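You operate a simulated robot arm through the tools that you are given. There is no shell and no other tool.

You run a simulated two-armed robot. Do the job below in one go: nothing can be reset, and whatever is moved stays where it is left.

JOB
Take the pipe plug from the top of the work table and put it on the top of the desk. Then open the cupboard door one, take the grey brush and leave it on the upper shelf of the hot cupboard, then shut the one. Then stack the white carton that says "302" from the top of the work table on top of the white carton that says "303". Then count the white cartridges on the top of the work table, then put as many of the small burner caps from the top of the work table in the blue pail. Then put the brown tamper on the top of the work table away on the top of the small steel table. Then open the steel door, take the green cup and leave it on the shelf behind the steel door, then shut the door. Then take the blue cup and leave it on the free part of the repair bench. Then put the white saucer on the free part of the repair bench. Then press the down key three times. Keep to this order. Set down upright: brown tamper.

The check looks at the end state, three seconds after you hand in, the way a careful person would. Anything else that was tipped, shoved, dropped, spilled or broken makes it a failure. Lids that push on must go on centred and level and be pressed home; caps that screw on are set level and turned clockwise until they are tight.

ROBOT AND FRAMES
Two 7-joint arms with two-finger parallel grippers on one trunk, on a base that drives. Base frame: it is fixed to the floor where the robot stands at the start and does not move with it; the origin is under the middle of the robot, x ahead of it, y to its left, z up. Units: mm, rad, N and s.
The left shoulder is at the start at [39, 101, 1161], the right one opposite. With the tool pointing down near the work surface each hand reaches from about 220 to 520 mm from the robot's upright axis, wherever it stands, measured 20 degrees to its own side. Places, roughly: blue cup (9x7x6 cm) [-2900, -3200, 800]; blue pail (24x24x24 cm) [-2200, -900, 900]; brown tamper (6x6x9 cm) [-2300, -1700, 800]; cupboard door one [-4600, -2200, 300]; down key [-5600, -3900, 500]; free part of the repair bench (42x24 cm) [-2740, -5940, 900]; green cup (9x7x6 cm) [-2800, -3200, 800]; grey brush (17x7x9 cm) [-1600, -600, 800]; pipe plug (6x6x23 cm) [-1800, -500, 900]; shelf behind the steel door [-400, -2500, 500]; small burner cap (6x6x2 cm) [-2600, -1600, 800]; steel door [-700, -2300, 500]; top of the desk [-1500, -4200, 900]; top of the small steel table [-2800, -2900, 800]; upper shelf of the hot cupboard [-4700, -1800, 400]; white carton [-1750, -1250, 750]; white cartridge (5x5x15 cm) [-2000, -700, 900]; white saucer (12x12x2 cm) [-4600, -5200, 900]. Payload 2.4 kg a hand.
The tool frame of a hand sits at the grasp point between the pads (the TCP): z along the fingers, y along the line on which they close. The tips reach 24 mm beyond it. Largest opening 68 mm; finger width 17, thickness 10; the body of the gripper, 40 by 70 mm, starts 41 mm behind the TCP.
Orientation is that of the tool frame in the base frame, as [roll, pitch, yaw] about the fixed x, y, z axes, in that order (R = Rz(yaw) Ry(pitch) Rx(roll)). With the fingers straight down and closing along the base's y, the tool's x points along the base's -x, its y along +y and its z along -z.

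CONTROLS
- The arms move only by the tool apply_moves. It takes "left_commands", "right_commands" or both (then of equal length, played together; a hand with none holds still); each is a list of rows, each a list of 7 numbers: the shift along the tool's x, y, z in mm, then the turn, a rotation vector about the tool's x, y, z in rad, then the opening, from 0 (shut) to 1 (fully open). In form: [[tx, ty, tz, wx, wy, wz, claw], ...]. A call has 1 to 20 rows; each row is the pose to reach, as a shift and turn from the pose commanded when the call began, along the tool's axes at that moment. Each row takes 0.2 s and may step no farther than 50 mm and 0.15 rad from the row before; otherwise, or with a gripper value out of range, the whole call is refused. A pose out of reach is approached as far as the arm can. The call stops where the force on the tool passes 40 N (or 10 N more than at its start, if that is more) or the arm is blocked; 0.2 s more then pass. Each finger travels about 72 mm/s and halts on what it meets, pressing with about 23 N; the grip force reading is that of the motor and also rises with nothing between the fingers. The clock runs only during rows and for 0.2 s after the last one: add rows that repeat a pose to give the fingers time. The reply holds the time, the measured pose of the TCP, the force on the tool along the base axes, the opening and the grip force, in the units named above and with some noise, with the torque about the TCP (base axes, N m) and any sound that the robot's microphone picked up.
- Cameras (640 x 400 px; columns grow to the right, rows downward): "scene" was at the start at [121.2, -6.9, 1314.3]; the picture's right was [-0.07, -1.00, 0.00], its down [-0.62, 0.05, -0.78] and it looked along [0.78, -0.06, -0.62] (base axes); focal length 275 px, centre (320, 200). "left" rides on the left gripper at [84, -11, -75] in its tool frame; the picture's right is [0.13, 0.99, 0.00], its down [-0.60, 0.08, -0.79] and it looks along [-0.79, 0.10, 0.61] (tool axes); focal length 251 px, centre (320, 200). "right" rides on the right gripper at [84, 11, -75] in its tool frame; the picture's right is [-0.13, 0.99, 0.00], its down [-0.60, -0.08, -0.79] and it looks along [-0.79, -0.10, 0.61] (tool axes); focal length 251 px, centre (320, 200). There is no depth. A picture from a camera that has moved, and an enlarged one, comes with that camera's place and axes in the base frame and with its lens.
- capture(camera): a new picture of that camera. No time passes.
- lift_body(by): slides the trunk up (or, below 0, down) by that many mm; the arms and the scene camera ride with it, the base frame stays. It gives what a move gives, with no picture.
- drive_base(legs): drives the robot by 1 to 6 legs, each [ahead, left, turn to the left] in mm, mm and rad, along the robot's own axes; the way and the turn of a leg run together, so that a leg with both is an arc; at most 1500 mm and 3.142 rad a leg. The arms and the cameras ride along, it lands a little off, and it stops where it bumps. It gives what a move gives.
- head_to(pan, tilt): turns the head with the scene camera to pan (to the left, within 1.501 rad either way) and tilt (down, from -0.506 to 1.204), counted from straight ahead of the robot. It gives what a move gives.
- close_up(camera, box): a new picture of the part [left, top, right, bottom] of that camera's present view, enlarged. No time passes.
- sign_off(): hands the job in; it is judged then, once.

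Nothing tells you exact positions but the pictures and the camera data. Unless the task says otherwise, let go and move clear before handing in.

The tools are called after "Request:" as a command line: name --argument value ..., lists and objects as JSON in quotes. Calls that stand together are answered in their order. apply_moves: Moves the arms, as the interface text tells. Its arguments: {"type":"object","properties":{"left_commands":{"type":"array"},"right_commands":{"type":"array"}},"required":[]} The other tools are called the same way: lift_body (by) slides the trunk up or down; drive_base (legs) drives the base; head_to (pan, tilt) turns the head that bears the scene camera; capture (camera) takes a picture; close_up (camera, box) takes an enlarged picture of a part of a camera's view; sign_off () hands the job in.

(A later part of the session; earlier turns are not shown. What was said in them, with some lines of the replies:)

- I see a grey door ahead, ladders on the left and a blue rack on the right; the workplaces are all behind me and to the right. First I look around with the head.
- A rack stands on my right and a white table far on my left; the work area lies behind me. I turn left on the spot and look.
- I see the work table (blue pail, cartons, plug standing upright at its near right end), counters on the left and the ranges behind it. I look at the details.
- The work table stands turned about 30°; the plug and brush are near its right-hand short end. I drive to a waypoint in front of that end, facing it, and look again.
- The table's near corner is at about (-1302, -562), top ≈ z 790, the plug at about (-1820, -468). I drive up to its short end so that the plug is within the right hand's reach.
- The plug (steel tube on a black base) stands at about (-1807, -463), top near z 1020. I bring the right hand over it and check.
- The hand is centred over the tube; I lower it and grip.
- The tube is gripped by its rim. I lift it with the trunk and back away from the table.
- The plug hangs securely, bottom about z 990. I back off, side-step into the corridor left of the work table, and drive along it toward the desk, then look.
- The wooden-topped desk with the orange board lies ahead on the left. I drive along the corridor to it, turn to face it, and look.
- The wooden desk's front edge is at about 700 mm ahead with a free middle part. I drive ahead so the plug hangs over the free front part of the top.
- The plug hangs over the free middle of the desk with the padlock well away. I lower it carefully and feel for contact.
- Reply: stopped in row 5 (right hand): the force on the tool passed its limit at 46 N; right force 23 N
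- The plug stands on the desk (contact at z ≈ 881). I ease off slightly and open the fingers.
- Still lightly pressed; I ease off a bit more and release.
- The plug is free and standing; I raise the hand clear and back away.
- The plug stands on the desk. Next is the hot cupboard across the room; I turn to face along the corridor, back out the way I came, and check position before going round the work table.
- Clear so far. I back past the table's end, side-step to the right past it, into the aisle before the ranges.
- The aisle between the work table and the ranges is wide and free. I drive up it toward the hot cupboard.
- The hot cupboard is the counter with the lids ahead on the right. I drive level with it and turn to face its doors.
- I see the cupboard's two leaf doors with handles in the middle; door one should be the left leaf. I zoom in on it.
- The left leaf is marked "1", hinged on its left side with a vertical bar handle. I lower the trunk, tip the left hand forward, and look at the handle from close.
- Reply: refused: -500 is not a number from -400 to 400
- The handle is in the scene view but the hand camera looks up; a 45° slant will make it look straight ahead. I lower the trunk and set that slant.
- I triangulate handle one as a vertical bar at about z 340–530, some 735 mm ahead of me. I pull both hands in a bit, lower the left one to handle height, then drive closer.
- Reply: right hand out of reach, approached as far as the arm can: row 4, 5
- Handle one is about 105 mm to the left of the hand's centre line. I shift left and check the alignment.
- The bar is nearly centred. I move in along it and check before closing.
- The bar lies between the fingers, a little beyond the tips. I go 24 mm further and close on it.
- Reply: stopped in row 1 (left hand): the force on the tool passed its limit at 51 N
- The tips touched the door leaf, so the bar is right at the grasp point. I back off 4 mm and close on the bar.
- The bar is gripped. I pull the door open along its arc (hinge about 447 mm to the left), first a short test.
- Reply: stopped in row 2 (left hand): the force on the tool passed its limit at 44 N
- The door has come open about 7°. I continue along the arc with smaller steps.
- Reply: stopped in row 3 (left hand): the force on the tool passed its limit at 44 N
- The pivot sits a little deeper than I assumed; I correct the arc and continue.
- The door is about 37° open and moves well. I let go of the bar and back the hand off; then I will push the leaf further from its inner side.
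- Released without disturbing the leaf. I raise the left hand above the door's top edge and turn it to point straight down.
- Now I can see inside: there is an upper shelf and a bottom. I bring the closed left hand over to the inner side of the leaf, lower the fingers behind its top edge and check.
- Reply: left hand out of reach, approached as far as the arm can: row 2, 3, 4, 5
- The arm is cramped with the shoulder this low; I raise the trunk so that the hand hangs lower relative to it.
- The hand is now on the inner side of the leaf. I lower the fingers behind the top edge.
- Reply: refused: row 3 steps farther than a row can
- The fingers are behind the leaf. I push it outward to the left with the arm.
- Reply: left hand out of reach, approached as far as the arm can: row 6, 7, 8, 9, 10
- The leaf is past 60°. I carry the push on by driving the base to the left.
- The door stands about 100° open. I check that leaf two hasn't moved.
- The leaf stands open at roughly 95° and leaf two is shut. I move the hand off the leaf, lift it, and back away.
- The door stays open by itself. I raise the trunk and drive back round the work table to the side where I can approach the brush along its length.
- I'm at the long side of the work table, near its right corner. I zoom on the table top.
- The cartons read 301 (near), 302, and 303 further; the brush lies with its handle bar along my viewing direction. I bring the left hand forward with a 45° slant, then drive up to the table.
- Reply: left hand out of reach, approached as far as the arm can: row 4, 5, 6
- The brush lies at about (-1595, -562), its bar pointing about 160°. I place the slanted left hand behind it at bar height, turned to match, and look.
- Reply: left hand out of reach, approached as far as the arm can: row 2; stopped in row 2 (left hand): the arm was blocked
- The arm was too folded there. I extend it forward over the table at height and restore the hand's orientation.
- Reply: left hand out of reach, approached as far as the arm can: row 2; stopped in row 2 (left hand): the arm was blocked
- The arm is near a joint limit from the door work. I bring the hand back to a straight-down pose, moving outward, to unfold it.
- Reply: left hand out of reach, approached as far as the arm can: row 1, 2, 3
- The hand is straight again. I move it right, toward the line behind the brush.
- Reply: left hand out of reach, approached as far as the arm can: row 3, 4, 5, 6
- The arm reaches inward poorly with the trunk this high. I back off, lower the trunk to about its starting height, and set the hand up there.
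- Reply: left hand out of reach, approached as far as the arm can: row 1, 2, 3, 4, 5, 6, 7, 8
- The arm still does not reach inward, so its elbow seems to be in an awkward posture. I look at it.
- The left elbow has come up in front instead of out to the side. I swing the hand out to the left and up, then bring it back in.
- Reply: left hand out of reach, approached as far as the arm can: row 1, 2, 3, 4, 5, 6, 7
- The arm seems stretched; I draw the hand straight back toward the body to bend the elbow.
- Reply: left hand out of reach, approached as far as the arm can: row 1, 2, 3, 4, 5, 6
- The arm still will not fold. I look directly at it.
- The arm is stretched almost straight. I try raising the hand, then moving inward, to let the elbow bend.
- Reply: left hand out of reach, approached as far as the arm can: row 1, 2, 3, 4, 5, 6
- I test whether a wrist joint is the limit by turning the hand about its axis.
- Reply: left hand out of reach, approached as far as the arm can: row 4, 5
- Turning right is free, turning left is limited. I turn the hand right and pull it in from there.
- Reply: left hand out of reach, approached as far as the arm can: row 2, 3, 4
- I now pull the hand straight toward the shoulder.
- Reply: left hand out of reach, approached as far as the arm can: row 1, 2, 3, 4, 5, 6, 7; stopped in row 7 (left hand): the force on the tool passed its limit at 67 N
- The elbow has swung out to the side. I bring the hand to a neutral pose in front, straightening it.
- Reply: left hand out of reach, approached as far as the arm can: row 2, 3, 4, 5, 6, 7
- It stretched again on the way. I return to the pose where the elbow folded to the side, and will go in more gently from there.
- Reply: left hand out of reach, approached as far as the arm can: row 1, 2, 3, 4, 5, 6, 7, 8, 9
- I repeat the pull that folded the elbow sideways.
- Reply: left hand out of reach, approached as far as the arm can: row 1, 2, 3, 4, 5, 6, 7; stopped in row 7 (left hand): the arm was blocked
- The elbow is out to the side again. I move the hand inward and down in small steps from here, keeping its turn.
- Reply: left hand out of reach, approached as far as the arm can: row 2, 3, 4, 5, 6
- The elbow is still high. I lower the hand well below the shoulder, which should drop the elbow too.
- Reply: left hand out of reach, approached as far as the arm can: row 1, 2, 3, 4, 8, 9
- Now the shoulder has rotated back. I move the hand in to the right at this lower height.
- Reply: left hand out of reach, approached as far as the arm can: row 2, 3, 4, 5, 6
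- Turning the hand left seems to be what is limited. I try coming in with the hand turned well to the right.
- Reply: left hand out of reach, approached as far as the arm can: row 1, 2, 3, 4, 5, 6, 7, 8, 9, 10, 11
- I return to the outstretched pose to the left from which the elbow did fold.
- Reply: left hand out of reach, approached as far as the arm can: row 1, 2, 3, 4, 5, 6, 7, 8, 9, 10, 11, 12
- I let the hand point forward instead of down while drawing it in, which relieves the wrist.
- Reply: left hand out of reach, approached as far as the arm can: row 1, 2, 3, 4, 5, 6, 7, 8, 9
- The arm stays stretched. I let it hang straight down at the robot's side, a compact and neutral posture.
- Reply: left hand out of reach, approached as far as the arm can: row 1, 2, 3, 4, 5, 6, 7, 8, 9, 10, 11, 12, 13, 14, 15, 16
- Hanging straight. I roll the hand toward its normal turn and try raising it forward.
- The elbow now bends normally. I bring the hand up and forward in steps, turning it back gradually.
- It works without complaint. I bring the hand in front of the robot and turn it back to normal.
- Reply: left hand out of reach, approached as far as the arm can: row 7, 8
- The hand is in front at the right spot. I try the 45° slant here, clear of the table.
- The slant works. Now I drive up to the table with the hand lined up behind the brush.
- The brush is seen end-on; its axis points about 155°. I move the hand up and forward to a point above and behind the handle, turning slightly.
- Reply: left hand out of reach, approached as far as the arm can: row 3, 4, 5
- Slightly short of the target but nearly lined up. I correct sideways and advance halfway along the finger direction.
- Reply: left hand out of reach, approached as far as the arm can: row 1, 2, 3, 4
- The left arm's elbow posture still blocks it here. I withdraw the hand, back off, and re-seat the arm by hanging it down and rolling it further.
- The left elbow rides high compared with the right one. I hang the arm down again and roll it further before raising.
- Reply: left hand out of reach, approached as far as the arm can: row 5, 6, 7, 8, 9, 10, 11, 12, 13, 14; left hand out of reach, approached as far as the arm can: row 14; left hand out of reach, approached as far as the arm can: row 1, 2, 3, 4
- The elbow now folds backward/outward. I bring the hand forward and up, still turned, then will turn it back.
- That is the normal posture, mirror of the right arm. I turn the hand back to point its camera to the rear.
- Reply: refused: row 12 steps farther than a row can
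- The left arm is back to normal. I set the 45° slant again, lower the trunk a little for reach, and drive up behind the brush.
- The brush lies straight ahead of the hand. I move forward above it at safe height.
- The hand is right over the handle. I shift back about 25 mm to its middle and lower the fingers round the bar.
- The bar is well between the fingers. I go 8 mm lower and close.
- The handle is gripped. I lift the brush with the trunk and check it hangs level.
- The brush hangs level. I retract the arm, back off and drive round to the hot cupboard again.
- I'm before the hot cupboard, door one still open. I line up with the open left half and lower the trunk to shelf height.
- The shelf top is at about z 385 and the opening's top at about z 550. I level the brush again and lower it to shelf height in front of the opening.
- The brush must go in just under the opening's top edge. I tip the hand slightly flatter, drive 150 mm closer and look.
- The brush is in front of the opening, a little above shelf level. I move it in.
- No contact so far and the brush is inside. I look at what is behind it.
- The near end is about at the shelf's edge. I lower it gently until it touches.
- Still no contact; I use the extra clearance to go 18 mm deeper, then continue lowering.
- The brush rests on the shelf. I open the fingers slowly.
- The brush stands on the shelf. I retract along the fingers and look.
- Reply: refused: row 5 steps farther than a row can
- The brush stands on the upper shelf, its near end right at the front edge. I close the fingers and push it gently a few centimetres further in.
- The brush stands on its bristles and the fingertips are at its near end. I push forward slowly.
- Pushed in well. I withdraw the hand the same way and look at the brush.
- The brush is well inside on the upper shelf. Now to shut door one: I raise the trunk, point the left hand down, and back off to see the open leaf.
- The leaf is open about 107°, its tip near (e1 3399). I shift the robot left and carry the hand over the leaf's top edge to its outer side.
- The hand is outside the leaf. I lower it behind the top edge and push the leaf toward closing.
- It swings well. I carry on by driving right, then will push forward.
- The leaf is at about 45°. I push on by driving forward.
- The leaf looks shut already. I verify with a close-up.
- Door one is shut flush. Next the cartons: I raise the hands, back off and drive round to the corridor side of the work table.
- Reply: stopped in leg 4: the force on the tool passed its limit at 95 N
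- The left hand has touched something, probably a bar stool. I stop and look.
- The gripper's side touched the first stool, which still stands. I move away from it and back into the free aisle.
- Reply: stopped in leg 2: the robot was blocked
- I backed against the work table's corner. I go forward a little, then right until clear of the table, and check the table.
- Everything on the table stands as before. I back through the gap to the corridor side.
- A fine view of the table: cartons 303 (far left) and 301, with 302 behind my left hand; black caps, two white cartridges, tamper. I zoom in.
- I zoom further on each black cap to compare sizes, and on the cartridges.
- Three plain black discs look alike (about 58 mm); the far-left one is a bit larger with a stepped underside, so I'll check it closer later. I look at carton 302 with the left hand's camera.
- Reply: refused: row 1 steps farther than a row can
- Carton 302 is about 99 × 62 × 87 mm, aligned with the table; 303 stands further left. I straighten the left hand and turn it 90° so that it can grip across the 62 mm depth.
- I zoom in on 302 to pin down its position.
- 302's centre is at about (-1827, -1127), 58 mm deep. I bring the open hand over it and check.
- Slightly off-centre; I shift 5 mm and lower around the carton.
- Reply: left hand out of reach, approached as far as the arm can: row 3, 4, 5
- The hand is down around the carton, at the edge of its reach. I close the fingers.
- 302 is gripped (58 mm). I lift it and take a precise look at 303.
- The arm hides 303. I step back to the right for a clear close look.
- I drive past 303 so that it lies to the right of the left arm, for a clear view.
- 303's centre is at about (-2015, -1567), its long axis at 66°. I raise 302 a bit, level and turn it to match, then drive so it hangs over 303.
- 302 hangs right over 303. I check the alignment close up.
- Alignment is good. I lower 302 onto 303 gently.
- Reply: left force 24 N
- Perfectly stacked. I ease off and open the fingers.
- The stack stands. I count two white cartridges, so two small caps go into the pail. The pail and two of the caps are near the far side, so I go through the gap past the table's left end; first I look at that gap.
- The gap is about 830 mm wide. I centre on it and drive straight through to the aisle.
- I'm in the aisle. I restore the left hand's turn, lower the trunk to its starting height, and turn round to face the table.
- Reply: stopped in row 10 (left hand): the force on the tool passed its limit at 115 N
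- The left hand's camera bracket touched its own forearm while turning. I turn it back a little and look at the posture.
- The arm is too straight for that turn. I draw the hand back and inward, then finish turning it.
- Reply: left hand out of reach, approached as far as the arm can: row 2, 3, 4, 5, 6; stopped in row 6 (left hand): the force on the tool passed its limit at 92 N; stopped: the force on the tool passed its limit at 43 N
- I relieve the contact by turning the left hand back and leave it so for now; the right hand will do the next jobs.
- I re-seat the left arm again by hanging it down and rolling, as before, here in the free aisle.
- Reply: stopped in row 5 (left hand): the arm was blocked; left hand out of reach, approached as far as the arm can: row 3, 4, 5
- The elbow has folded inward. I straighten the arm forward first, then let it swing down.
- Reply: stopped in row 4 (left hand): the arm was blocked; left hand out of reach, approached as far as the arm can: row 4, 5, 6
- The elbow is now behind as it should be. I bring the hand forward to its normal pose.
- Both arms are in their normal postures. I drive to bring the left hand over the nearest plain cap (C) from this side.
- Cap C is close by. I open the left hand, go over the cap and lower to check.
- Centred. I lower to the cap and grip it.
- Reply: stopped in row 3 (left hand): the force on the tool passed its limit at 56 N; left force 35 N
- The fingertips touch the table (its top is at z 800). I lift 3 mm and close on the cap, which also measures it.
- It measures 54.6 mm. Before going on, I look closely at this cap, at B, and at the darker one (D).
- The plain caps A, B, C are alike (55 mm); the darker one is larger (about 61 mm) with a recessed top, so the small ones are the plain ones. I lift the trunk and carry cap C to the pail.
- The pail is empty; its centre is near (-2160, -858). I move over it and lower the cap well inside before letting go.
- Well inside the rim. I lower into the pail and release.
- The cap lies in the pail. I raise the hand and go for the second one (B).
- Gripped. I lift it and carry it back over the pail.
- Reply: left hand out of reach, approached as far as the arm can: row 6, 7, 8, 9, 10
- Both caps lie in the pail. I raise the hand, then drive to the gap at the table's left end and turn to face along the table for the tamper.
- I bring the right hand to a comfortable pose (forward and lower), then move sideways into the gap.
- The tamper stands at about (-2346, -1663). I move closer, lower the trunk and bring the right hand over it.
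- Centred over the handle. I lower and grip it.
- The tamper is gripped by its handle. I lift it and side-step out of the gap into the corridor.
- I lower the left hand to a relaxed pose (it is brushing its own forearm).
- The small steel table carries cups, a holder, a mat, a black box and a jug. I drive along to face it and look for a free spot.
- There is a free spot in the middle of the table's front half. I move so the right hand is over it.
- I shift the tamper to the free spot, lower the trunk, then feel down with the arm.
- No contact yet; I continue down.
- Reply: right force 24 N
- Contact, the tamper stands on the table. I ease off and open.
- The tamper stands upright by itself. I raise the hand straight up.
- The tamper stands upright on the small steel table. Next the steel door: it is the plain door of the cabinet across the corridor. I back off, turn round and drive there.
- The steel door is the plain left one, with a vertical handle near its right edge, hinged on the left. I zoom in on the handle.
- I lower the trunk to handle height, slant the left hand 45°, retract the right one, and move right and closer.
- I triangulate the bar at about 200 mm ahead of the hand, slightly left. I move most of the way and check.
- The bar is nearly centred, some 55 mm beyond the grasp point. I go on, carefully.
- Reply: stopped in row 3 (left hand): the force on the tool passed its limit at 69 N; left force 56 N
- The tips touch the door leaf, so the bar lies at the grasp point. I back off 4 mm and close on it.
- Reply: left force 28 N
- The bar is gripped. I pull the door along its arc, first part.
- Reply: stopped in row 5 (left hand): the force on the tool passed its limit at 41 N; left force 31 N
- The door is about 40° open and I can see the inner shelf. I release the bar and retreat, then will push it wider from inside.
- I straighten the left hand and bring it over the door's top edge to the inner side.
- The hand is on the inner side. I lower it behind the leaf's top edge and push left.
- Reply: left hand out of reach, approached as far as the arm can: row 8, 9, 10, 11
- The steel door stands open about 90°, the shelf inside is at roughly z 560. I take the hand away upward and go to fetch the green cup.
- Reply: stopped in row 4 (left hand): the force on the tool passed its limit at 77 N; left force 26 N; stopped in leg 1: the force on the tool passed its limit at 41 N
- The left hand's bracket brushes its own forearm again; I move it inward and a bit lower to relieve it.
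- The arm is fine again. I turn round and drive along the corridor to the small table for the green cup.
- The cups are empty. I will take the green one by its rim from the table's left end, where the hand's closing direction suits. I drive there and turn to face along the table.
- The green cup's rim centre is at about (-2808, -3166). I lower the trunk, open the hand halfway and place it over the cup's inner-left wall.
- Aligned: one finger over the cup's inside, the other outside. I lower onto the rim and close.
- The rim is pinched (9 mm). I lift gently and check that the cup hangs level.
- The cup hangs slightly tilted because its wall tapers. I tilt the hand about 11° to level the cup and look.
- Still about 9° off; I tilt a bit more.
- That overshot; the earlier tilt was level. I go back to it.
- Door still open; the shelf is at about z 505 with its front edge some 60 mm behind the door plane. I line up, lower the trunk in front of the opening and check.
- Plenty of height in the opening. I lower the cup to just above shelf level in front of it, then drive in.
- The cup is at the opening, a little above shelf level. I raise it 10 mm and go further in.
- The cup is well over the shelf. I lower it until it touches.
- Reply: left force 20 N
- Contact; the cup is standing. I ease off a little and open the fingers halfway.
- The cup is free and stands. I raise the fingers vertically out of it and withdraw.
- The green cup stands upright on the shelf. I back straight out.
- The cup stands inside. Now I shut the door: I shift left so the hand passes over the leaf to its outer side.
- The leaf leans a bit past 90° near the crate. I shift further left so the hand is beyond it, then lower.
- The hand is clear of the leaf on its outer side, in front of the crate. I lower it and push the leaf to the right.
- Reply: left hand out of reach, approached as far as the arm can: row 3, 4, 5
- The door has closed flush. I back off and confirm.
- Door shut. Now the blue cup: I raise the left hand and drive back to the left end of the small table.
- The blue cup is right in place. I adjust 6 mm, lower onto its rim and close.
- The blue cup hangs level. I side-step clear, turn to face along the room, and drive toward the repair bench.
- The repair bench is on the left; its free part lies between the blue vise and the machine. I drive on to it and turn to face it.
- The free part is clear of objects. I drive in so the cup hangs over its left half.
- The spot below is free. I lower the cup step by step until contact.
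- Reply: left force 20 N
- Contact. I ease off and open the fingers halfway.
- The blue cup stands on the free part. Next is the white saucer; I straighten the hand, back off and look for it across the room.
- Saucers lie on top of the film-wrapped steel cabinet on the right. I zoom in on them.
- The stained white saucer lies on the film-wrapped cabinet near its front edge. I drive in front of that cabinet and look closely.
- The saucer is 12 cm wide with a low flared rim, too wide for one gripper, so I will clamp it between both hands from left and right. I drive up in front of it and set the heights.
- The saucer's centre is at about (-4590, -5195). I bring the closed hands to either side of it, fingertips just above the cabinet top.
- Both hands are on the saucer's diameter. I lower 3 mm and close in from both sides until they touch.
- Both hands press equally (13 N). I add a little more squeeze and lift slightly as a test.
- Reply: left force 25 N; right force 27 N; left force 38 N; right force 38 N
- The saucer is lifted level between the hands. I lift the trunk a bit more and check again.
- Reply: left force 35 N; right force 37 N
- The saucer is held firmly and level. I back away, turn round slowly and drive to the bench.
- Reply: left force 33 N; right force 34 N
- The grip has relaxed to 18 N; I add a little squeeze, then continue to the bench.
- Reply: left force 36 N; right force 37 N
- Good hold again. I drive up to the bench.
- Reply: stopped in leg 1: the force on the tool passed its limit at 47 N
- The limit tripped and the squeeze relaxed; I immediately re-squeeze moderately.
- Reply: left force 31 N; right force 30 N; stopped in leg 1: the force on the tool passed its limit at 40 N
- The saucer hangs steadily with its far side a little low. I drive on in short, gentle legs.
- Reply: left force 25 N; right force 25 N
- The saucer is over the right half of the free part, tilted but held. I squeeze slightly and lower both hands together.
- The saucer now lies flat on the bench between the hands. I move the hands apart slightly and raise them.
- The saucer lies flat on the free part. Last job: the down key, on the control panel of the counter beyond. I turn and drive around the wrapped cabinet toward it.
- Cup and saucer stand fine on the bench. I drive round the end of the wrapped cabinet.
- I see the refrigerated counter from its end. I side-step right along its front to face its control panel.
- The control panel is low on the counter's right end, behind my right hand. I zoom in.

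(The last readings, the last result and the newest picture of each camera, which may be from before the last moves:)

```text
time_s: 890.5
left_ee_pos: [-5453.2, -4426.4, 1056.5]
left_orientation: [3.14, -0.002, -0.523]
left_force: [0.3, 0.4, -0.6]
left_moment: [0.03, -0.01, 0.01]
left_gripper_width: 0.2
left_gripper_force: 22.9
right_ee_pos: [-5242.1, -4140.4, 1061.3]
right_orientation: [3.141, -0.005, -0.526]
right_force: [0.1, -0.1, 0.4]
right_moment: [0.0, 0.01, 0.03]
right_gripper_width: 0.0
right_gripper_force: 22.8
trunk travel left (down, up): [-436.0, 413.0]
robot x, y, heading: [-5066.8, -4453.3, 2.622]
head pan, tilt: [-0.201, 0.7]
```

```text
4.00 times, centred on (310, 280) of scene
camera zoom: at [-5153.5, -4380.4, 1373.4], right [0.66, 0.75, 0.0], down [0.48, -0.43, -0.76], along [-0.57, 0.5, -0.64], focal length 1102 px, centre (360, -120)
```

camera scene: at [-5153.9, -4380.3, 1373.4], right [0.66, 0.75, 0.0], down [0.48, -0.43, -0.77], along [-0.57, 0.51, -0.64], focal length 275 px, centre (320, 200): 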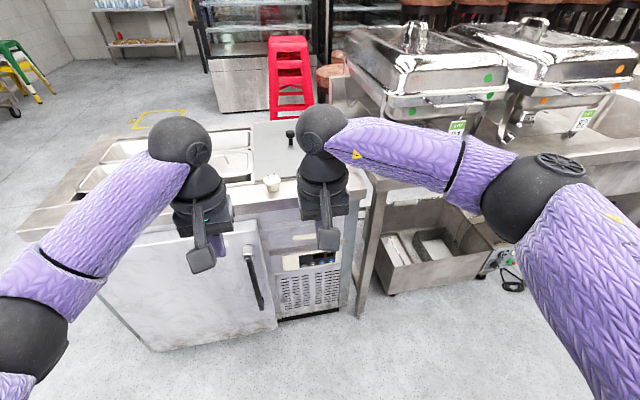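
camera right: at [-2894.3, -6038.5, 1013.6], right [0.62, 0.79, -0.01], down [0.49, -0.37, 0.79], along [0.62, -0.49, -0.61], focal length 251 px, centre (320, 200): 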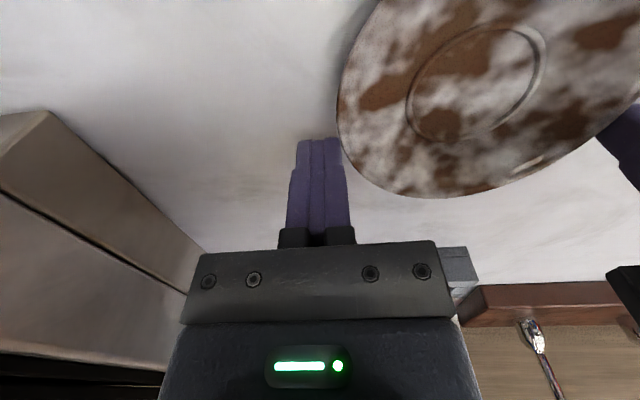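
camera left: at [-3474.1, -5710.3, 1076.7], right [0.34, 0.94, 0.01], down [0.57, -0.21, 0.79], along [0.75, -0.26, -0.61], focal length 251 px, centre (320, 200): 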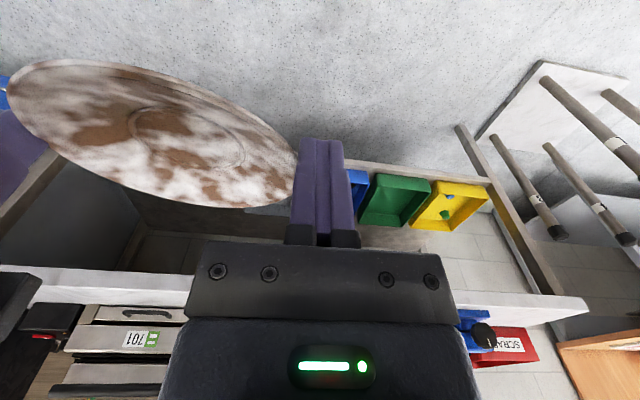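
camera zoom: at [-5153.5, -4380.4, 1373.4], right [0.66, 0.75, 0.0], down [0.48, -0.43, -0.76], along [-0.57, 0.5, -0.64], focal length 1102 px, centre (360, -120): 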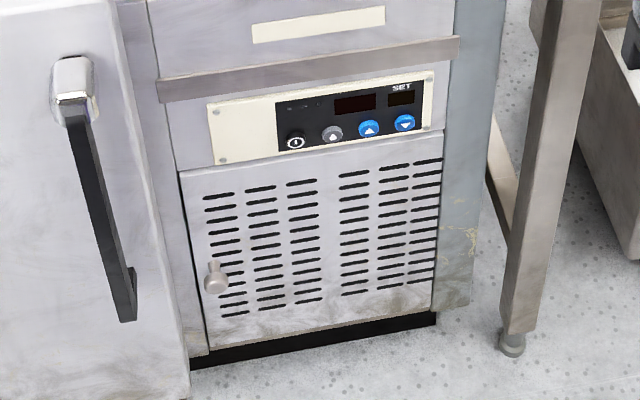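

The panel shows power, a grey key, and blue up and down keys; the down key is the right-hand one. I lower the trunk, slant the right hand 45° (closed), draw the left hand back.

Request:
lift_body --by -390

Request:
apply_moves --right_commands '[[0, 0, 0, 0, -0.13, 0, 0], [0, 0, 15, 0, -0.26, 0, 0], [0, 0, 30, 0, -0.39, 0, 0], [-15, 0, 50, 0, -0.52, 0, 0], [-30, 0, 75, 0, -0.65, 0, 0], [-45, 0, 100, 0, -0.785, 0, 0], [-45, 0, 120, 0, -0.785, 0, 0]]' --left_commands '[[20, 0, 0, 0, 0, 0, 0], [40, 0, 0, 0, 0, 0, 0], [60, 0, 0, 0, 0, 0, 0], [80, 0, 0, 0, 0, 0, 0], [90, 0, 0, 0, 0, 0, 0], [90, 0, 0, 0, 0, 0, 0], [90, 0, 0, 0, 0, 0, 0]]'

Request:
drive_base --legs '[[200, 0, 0]]'

Request:
capture --camera "right"

Request:
head_to --pan -0.4 --tilt 0.7

Request:
capture --camera "scene"

```text
time_s: 894.2
left_ee_pos: [-5453.6, -4425.2, 668.5]
left_orientation: [3.14, -0.002, -0.523]
left_force: [0.1, -0.8, 1.2]
left_moment: [0.03, -0.02, 0.02]
left_gripper_width: 0.3
left_gripper_force: 22.6
right_ee_pos: [-5241.4, -4140.7, 670.9]
right_orientation: [3.141, -0.005, -0.528]
right_force: [-0.4, 0.3, -0.1]
right_moment: [-0.02, 0.0, 0.06]
right_gripper_width: 0.0
right_gripper_force: 23.7
trunk travel left (down, up): [-46.0, 803.0]
robot x, y, heading: [-5067.2, -4448.8, 2.621]
head pan, tilt: [-0.201, 0.7]
```

```text
time_s: 895.8
left_ee_pos: [-5405.8, -4452.3, 669.1]
left_orientation: [-3.141, -0.003, -0.523]
left_force: [0.4, 0.3, -0.2]
left_moment: [-0.02, -0.02, 0.02]
left_gripper_width: 0.0
left_gripper_force: 23.5
left hand out of reach, approached as far as the arm can: row 3, 4, 5, 6, 7
right_ee_pos: [-5285.4, -4113.6, 581.9]
right_orientation: [3.14, 0.646, -0.528]
right_force: [0.0, 0.4, -0.1]
right_moment: [0.02, -0.01, 0.0]
right_gripper_width: 0.0
right_gripper_force: 23.9
right hand out of reach, approached as far as the arm can: row 1, 2, 3, 4, 5, 6, 7
trunk travel left (down, up): [-46.0, 803.0]
robot x, y, heading: [-5069.4, -4451.5, 2.624]
head pan, tilt: [-0.201, 0.7]
```

```text
time_s: 897.4
left_ee_pos: [-5573.2, -4353.8, 669.6]
left_orientation: [3.141, -0.004, -0.527]
left_force: [-0.2, 0.8, 0.4]
left_moment: [-0.01, 0.01, 0.0]
left_gripper_width: 0.1
left_gripper_force: 22.7
right_ee_pos: [-5450.8, -4015.9, 580.9]
right_orientation: [-3.141, 0.645, -0.532]
right_force: [0.5, -0.1, -0.1]
right_moment: [0.0, -0.02, 0.03]
right_gripper_width: 0.0
right_gripper_force: 23.7
trunk travel left (down, up): [-46.0, 803.0]
robot x, y, heading: [-5233.6, -4353.4, 2.617]
head pan, tilt: [-0.201, 0.7]
```

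```text
taken
camera right: at [-5360.5, -4081.4, 591.7], right [-0.59, -0.8, 0.08], down [0.03, 0.07, 1.0], along [-0.81, 0.59, -0.01], focal length 251 px, centre (320, 200)
```

right: 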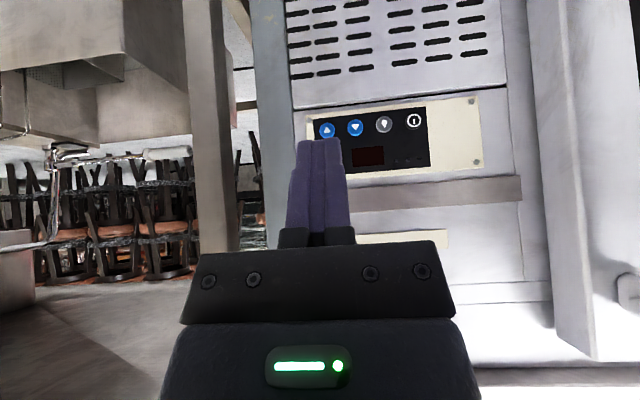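

```text
time_s: 898.1
left_ee_pos: [-5573.1, -4354.4, 669.2]
left_orientation: [3.141, -0.005, -0.528]
left_force: [-0.6, -0.2, 1.0]
left_moment: [-0.03, 0.06, 0.01]
left_gripper_width: 0.0
left_gripper_force: 22.8
right_ee_pos: [-5451.3, -4015.5, 582.0]
right_orientation: [3.141, 0.644, -0.532]
right_force: [0.1, 0.3, 0.3]
right_moment: [0.02, -0.01, -0.03]
right_gripper_width: 0.2
right_gripper_force: 22.9
trunk travel left (down, up): [-46.0, 803.0]
robot x, y, heading: [-5234.3, -4354.0, 2.616]
head pan, tilt: [-0.4, 0.7]
```

```text
taken
camera scene: at [-5390.2, -4225.0, 975.5], right [0.8, 0.6, 0.0], down [0.39, -0.51, -0.76], along [-0.46, 0.61, -0.64], focal length 275 px, centre (320, 200)
```

scene: 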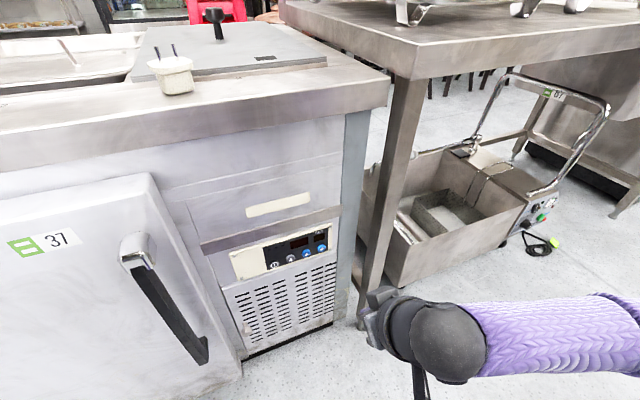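

Triangulation puts the down key at about z 500, some 200 mm ahead of the right hand and nearly in line. I move the fingertips up close to it and check.

Request:
apply_moves --right_commands '[[-14, -1, 31, 0, 0, 0, 0], [-28, -2, 63, 0, 0, 0, 0], [-41, -3, 95, 0, 0, 0, 0], [-55, -4.5, 126.4, 0, 0, 0, 0], [-55, -4.5, 126.4, 0, 0, 0, 0]]'

Request:
capture --camera "right"

Request:
close_up --camera "scene" --box '[220, 200, 420, 340]'

```text
time_s: 899.3
left_ee_pos: [-5573.2, -4353.8, 669.2]
left_orientation: [3.141, -0.004, -0.527]
left_force: [-0.1, -0.6, 0.0]
left_moment: [0.03, -0.03, 0.01]
left_gripper_width: 0.0
left_gripper_force: 23.5
right_ee_pos: [-5552.5, -3948.0, 514.3]
right_orientation: [3.141, 0.644, -0.532]
right_force: [0.2, 0.1, 0.2]
right_moment: [-0.01, -0.01, -0.04]
right_gripper_width: 0.1
right_gripper_force: 23.2
trunk travel left (down, up): [-46.0, 803.0]
robot x, y, heading: [-5237.1, -4352.4, 2.618]
head pan, tilt: [-0.4, 0.7]
```

```text
taken
camera right: at [-5461.9, -4014.5, 525.3], right [-0.59, -0.8, 0.08], down [0.03, 0.07, 1.0], along [-0.81, 0.59, -0.01], focal length 251 px, centre (320, 200)
```

right: 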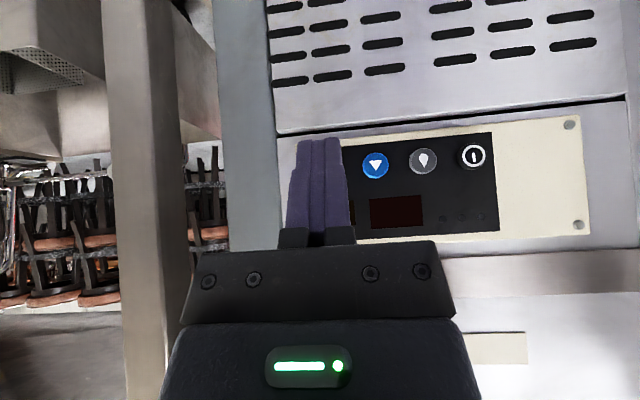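

```text
2.86 times, centred on (320, 270) of scene
camera zoom: at [-5390.2, -4225.0, 975.5], right [0.8, 0.6, 0.0], down [0.39, -0.51, -0.76], along [-0.46, 0.61, -0.64], focal length 787 px, centre (320, 0)
```

zoom: 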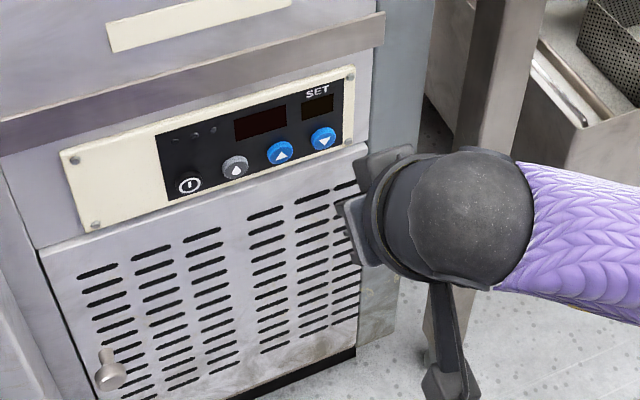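

Aligned with the hidden down key (the up key and others are visible to its side). I advance to about 10 mm before it.

Request:
apply_moves --right_commands '[[-14, 0, 10.5, 0, 0, 0, 0], [-28, 0, 21, 0, 0, 0, 0], [-41, 0, 31, 0, 0, 0, 0], [-41, 0, 31, 0, 0, 0, 0]]'

Request:
close_up --camera "scene" --box '[260, 200, 380, 290]'

Request:
capture --camera "right"

```text
time_s: 900.3
left_ee_pos: [-5573.2, -4353.3, 668.8]
left_orientation: [3.139, -0.005, -0.527]
left_force: [0.2, 0.5, 0.1]
left_moment: [0.01, 0.02, -0.01]
left_gripper_width: 0.1
left_gripper_force: 23.4
right_ee_pos: [-5595.8, -3923.8, 513.1]
right_orientation: [3.141, 0.645, -0.533]
right_force: [0.9, 0.4, 0.7]
right_moment: [0.0, -0.01, 0.0]
right_gripper_width: 0.0
right_gripper_force: 23.2
trunk travel left (down, up): [-46.0, 803.0]
robot x, y, heading: [-5232.2, -4353.3, 2.623]
head pan, tilt: [-0.4, 0.7]
```

```text
4.44 times, centred on (320, 245) of scene
camera zoom: at [-5390.3, -4225.0, 975.5], right [0.8, 0.6, 0.0], down [0.39, -0.51, -0.76], along [-0.46, 0.61, -0.64], focal length 1224 px, centre (320, 0)
```

zoom: 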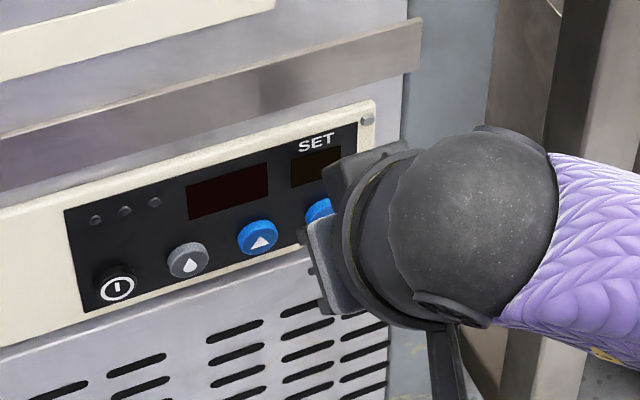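

```text
taken
camera right: at [-5505.6, -3989.3, 523.5], right [-0.59, -0.8, 0.08], down [0.03, 0.07, 1.0], along [-0.81, 0.59, -0.01], focal length 251 px, centre (320, 200)
```

right: 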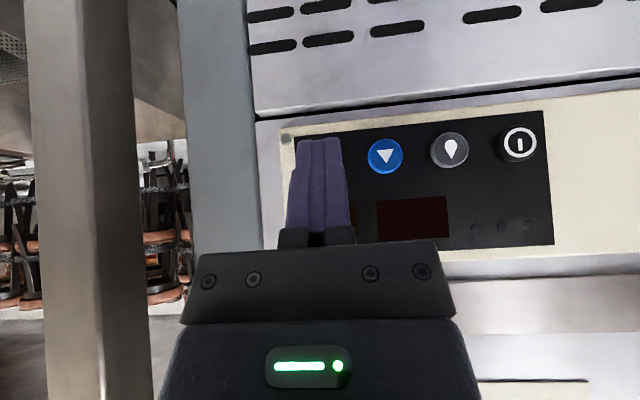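

Lined up. I push forward in small steps and watch the force and sound.

Request:
apply_moves --right_commands '[[-4, 0, 3, 0, 0, 0, 0], [-7.2, 0, 5.4, 0, 0, 0, 0], [-9.6, 0, 7.2, 0, 0, 0, 0], [-11.2, 0, 8.4, 0, 0, 0, 0]]'

```text
time_s: 901.3
left_ee_pos: [-5573.4, -4354.2, 669.7]
left_orientation: [-3.142, -0.005, -0.527]
left_force: [-0.3, 0.4, -0.3]
left_moment: [0.01, 0.0, 0.01]
left_gripper_width: 0.3
left_gripper_force: 22.9
right_ee_pos: [-5607.1, -3916.9, 513.0]
right_orientation: [-3.141, 0.646, -0.532]
right_force: [-1.0, 0.2, 0.1]
right_moment: [0.02, -0.02, 0.0]
right_gripper_width: 0.1
right_gripper_force: 23.1
trunk travel left (down, up): [-46.0, 803.0]
robot x, y, heading: [-5231.9, -4353.7, 2.617]
head pan, tilt: [-0.4, 0.7]
```

Request:
apply_moves --right_commands '[[-1.6, 0, 1.2, 0, 0, 0, 0], [-3.2, 0, 2.4, 0, 0, 0, 0], [-4.8, 0, 3.6, 0, 0, 0, 0]]'

Request:
close_up --camera "scene" --box '[260, 200, 380, 290]'

```text
time_s: 902.1
left_ee_pos: [-5572.8, -4353.7, 669.0]
left_orientation: [3.141, -0.003, -0.528]
left_force: [0.7, 0.8, 0.9]
left_moment: [0.0, -0.01, 0.01]
left_gripper_width: 0.0
left_gripper_force: 23.3
right_ee_pos: [-5612.9, -3915.0, 513.8]
right_orientation: [3.142, 0.644, -0.532]
right_force: [6.6, -6.3, -2.7]
right_moment: [-0.09, -0.14, 0.04]
right_gripper_width: 0.2
right_gripper_force: 23.2
trunk travel left (down, up): [-46.0, 803.0]
robot x, y, heading: [-5235.1, -4355.9, 2.616]
head pan, tilt: [-0.4, 0.7]
heard: click
```

```text
4.44 times, centred on (320, 245) of scene
camera zoom: at [-5389.9, -4225.2, 975.5], right [0.8, 0.6, 0.0], down [0.39, -0.51, -0.76], along [-0.46, 0.61, -0.64], focal length 1224 px, centre (320, 0)
```

zoom: 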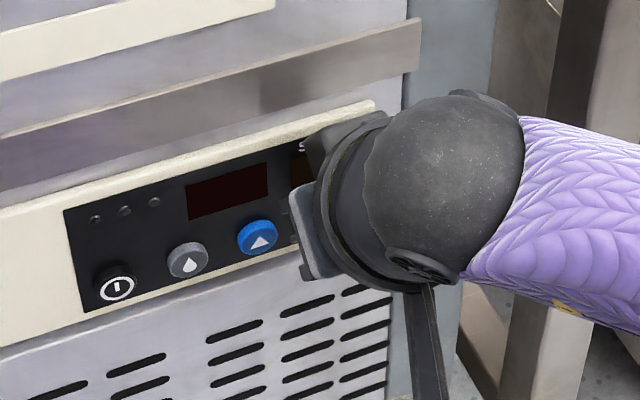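

One click. I pull back 12 mm, then press again the same way.

Request:
apply_moves --right_commands '[[4.8, 0, -3.6, 0, 0, 0, 0], [9.6, 0, -7.2, 0, 0, 0, 0], [9.6, 0, -7.2, 0, 0, 0, 0]]'

Request:
apply_moves --right_commands '[[-3.2, 0, 2.4, 0, 0, 0, 0], [-6.4, 0, 4.8, 0, 0, 0, 0], [-8, 0, 6, 0, 0, 0, 0], [-9.6, 0, 7.2, 0, 0, 0, 0]]'

```text
time_s: 902.9
left_ee_pos: [-5573.9, -4353.6, 668.4]
left_orientation: [3.14, -0.005, -0.527]
left_force: [0.2, 0.0, 0.1]
left_moment: [0.0, -0.04, 0.01]
left_gripper_width: 0.0
left_gripper_force: 23.0
right_ee_pos: [-5602.1, -3921.4, 514.1]
right_orientation: [3.141, 0.645, -0.532]
right_force: [-0.2, 0.4, 0.3]
right_moment: [-0.01, 0.05, 0.01]
right_gripper_width: 0.1
right_gripper_force: 23.6
trunk travel left (down, up): [-46.0, 803.0]
robot x, y, heading: [-5235.3, -4353.5, 2.615]
head pan, tilt: [-0.4, 0.7]
```

```text
time_s: 903.9
left_ee_pos: [-5573.1, -4353.6, 668.8]
left_orientation: [3.14, -0.003, -0.527]
left_force: [0.7, -0.1, -0.4]
left_moment: [0.02, -0.01, 0.02]
left_gripper_width: 0.0
left_gripper_force: 23.0
right_ee_pos: [-5613.3, -3915.4, 512.9]
right_orientation: [-3.141, 0.643, -0.531]
right_force: [8.5, -8.1, 2.5]
right_moment: [-0.05, -0.08, 0.04]
right_gripper_width: 0.0
right_gripper_force: 23.3
trunk travel left (down, up): [-46.0, 803.0]
robot x, y, heading: [-5235.3, -4351.5, 2.617]
head pan, tilt: [-0.4, 0.7]
heard: click
```

Second click. Back off and press a third time.

Request:
apply_moves --right_commands '[[4.8, 0, -3.6, 0, 0, 0, 0], [9.6, 0, -7.2, 0, 0, 0, 0], [9.6, 0, -7.2, 0, 0, 0, 0]]'

Request:
apply_moves --right_commands '[[-3.2, 0, 2.4, 0, 0, 0, 0], [-6.4, 0, 4.8, 0, 0, 0, 0], [-8, 0, 6, 0, 0, 0, 0], [-9.6, 0, 7.2, 0, 0, 0, 0]]'

```text
time_s: 904.7
left_ee_pos: [-5573.4, -4352.8, 668.5]
left_orientation: [3.141, -0.006, -0.528]
left_force: [-0.4, 0.6, 0.4]
left_moment: [0.01, 0.01, 0.0]
left_gripper_width: 0.0
left_gripper_force: 23.1
right_ee_pos: [-5603.9, -3920.5, 514.0]
right_orientation: [3.14, 0.645, -0.533]
right_force: [-0.1, -0.1, 0.3]
right_moment: [0.01, -0.02, -0.01]
right_gripper_width: 0.1
right_gripper_force: 23.1
trunk travel left (down, up): [-46.0, 803.0]
robot x, y, heading: [-5234.7, -4355.4, 2.616]
head pan, tilt: [-0.4, 0.7]
```

```text
time_s: 905.7
left_ee_pos: [-5573.1, -4353.3, 669.4]
left_orientation: [3.141, -0.002, -0.527]
left_force: [-0.3, 0.5, 0.3]
left_moment: [0.02, 0.02, -0.02]
left_gripper_width: 0.1
left_gripper_force: 22.9
right_ee_pos: [-5612.6, -3916.9, 512.0]
right_orientation: [3.14, 0.642, -0.533]
right_force: [6.9, -5.0, -1.6]
right_moment: [-0.09, -0.08, 0.02]
right_gripper_width: 0.0
right_gripper_force: 23.3
trunk travel left (down, up): [-46.0, 803.0]
robot x, y, heading: [-5231.2, -4350.8, 2.616]
head pan, tilt: [-0.4, 0.7]
heard: click
```

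Third click. I withdraw the hand well clear and check the panel.

Request:
apply_moves --right_commands '[[9.6, 0, -7.2, 0, 0, 0, 0], [40, 0, -30, 0, 0, 0, 0], [75, 0, -56, 0, 0, 0, 0], [95, 0, -85, 0, 0, 0, 0]]'

Request:
drive_base --legs '[[-250, 0, 0]]'

Request:
close_up --camera "scene" --box '[260, 180, 420, 280]'

Request:
capture --camera "scene"

```text
time_s: 906.7
left_ee_pos: [-5574.2, -4353.0, 669.9]
left_orientation: [-3.141, -0.005, -0.526]
left_force: [0.6, 0.0, -0.1]
left_moment: [-0.01, -0.01, -0.02]
left_gripper_width: 0.0
left_gripper_force: 23.0
right_ee_pos: [-5504.6, -3977.6, 525.2]
right_orientation: [-3.14, 0.644, -0.532]
right_force: [-0.2, -0.1, 0.4]
right_moment: [0.01, 0.03, 0.02]
right_gripper_width: 0.2
right_gripper_force: 22.9
trunk travel left (down, up): [-46.0, 803.0]
robot x, y, heading: [-5236.0, -4354.7, 2.616]
head pan, tilt: [-0.4, 0.7]
```

```text
time_s: 908.6
left_ee_pos: [-5374.9, -4464.0, 668.8]
left_orientation: [-3.14, -0.006, -0.489]
left_force: [-1.0, 1.0, 0.5]
left_moment: [-0.03, -0.03, -0.04]
left_gripper_width: 0.0
left_gripper_force: 22.8
right_ee_pos: [-5321.6, -4086.2, 523.7]
right_orientation: [3.141, 0.644, -0.494]
right_force: [-0.2, 0.8, 2.1]
right_moment: [-0.08, -0.08, 0.03]
right_gripper_width: 0.0
right_gripper_force: 23.5
trunk travel left (down, up): [-46.0, 803.0]
robot x, y, heading: [-5035.7, -4451.6, 2.653]
head pan, tilt: [-0.4, 0.7]
```

```text
4.00 times, centred on (340, 230) of scene
camera zoom: at [-5198.4, -4328.7, 975.3], right [0.77, 0.63, 0.0], down [0.41, -0.5, -0.76], along [-0.48, 0.59, -0.65], focal length 1102 px, centre (240, 80)
```

zoom: 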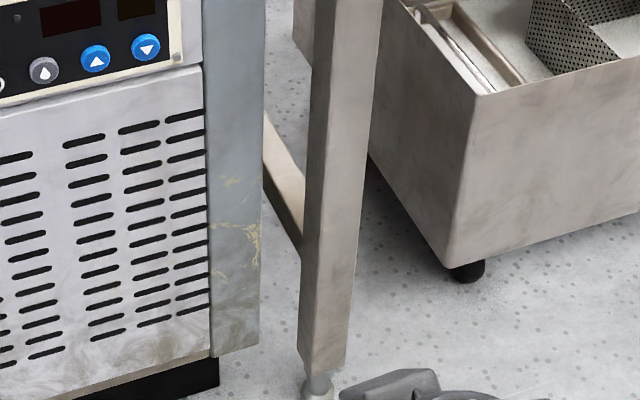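

```text
taken
camera scene: at [-5198.4, -4328.7, 975.3], right [0.77, 0.63, 0.0], down [0.41, -0.5, -0.76], along [-0.48, 0.59, -0.65], focal length 275 px, centre (320, 200)
```

scene: 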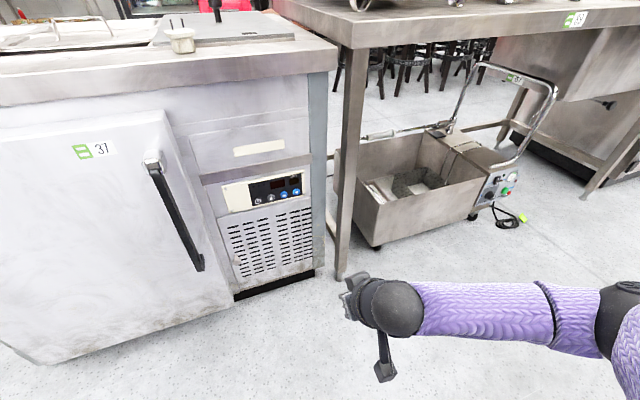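

Everything is in place: plug on the desk, brush in the shut hot cupboard, 302 on 303, two small caps in the pail, and tamper upright on the small table. The green cup is behind the shut steel door, the blue cup and saucer are on the bench, and the down key has been clicked three times. Two doubts: the hand pressed hard against a bar stool's side once, and the saucer slipped the last few centimetres. Both looked unharmed afterwards. The hands are clear, so I hand the job in.

Request:
sign_off

```text
The job is handed in.
```

I did every step in the order given and handed the job in. The hand-in reply didn't say whether it passed.

| Step | Final state |
|---|---|
| Pipe plug | Standing on the desk |
| Grey brush | On the upper shelf of the hot cupboard, with door one shut |
| Cartons | 302 stacked on 303 |
| Small burner caps | Two in the blue pail, because I counted two white cartridges |
| Brown tamper | Upright on the small steel table |
| Green cup | Upright on the shelf behind the steel door, with the door shut |
| Blue cup and white saucer | Both on the free part of the repair bench |
| Down key | Pressed three times, with a click each time |

The check could still mark down these points:

- **Bar stool:** While I was driving, the left hand pressed against the side of a stool with up to 95 N. The stool was still standing afterwards and did not look moved.
- **Work table:** The base backed into a corner of the work table and stopped. Nothing on it looked disturbed.
- **Saucer:** I carried it clamped between both hands and it came loose while I lowered it, so it dropped a few centimetres at most. It lies flat and looks whole.
- **Burner caps:** I used two of the three identical plain caps, each about 55 mm wide. A fourth, darker disc of about 61 mm lay close to the listed cap position. I left it because it is larger and a different shape.
- **Cap drop:** I let go of both caps inside the pail, roughly 15 cm above its bottom. They landed one on top of the other.
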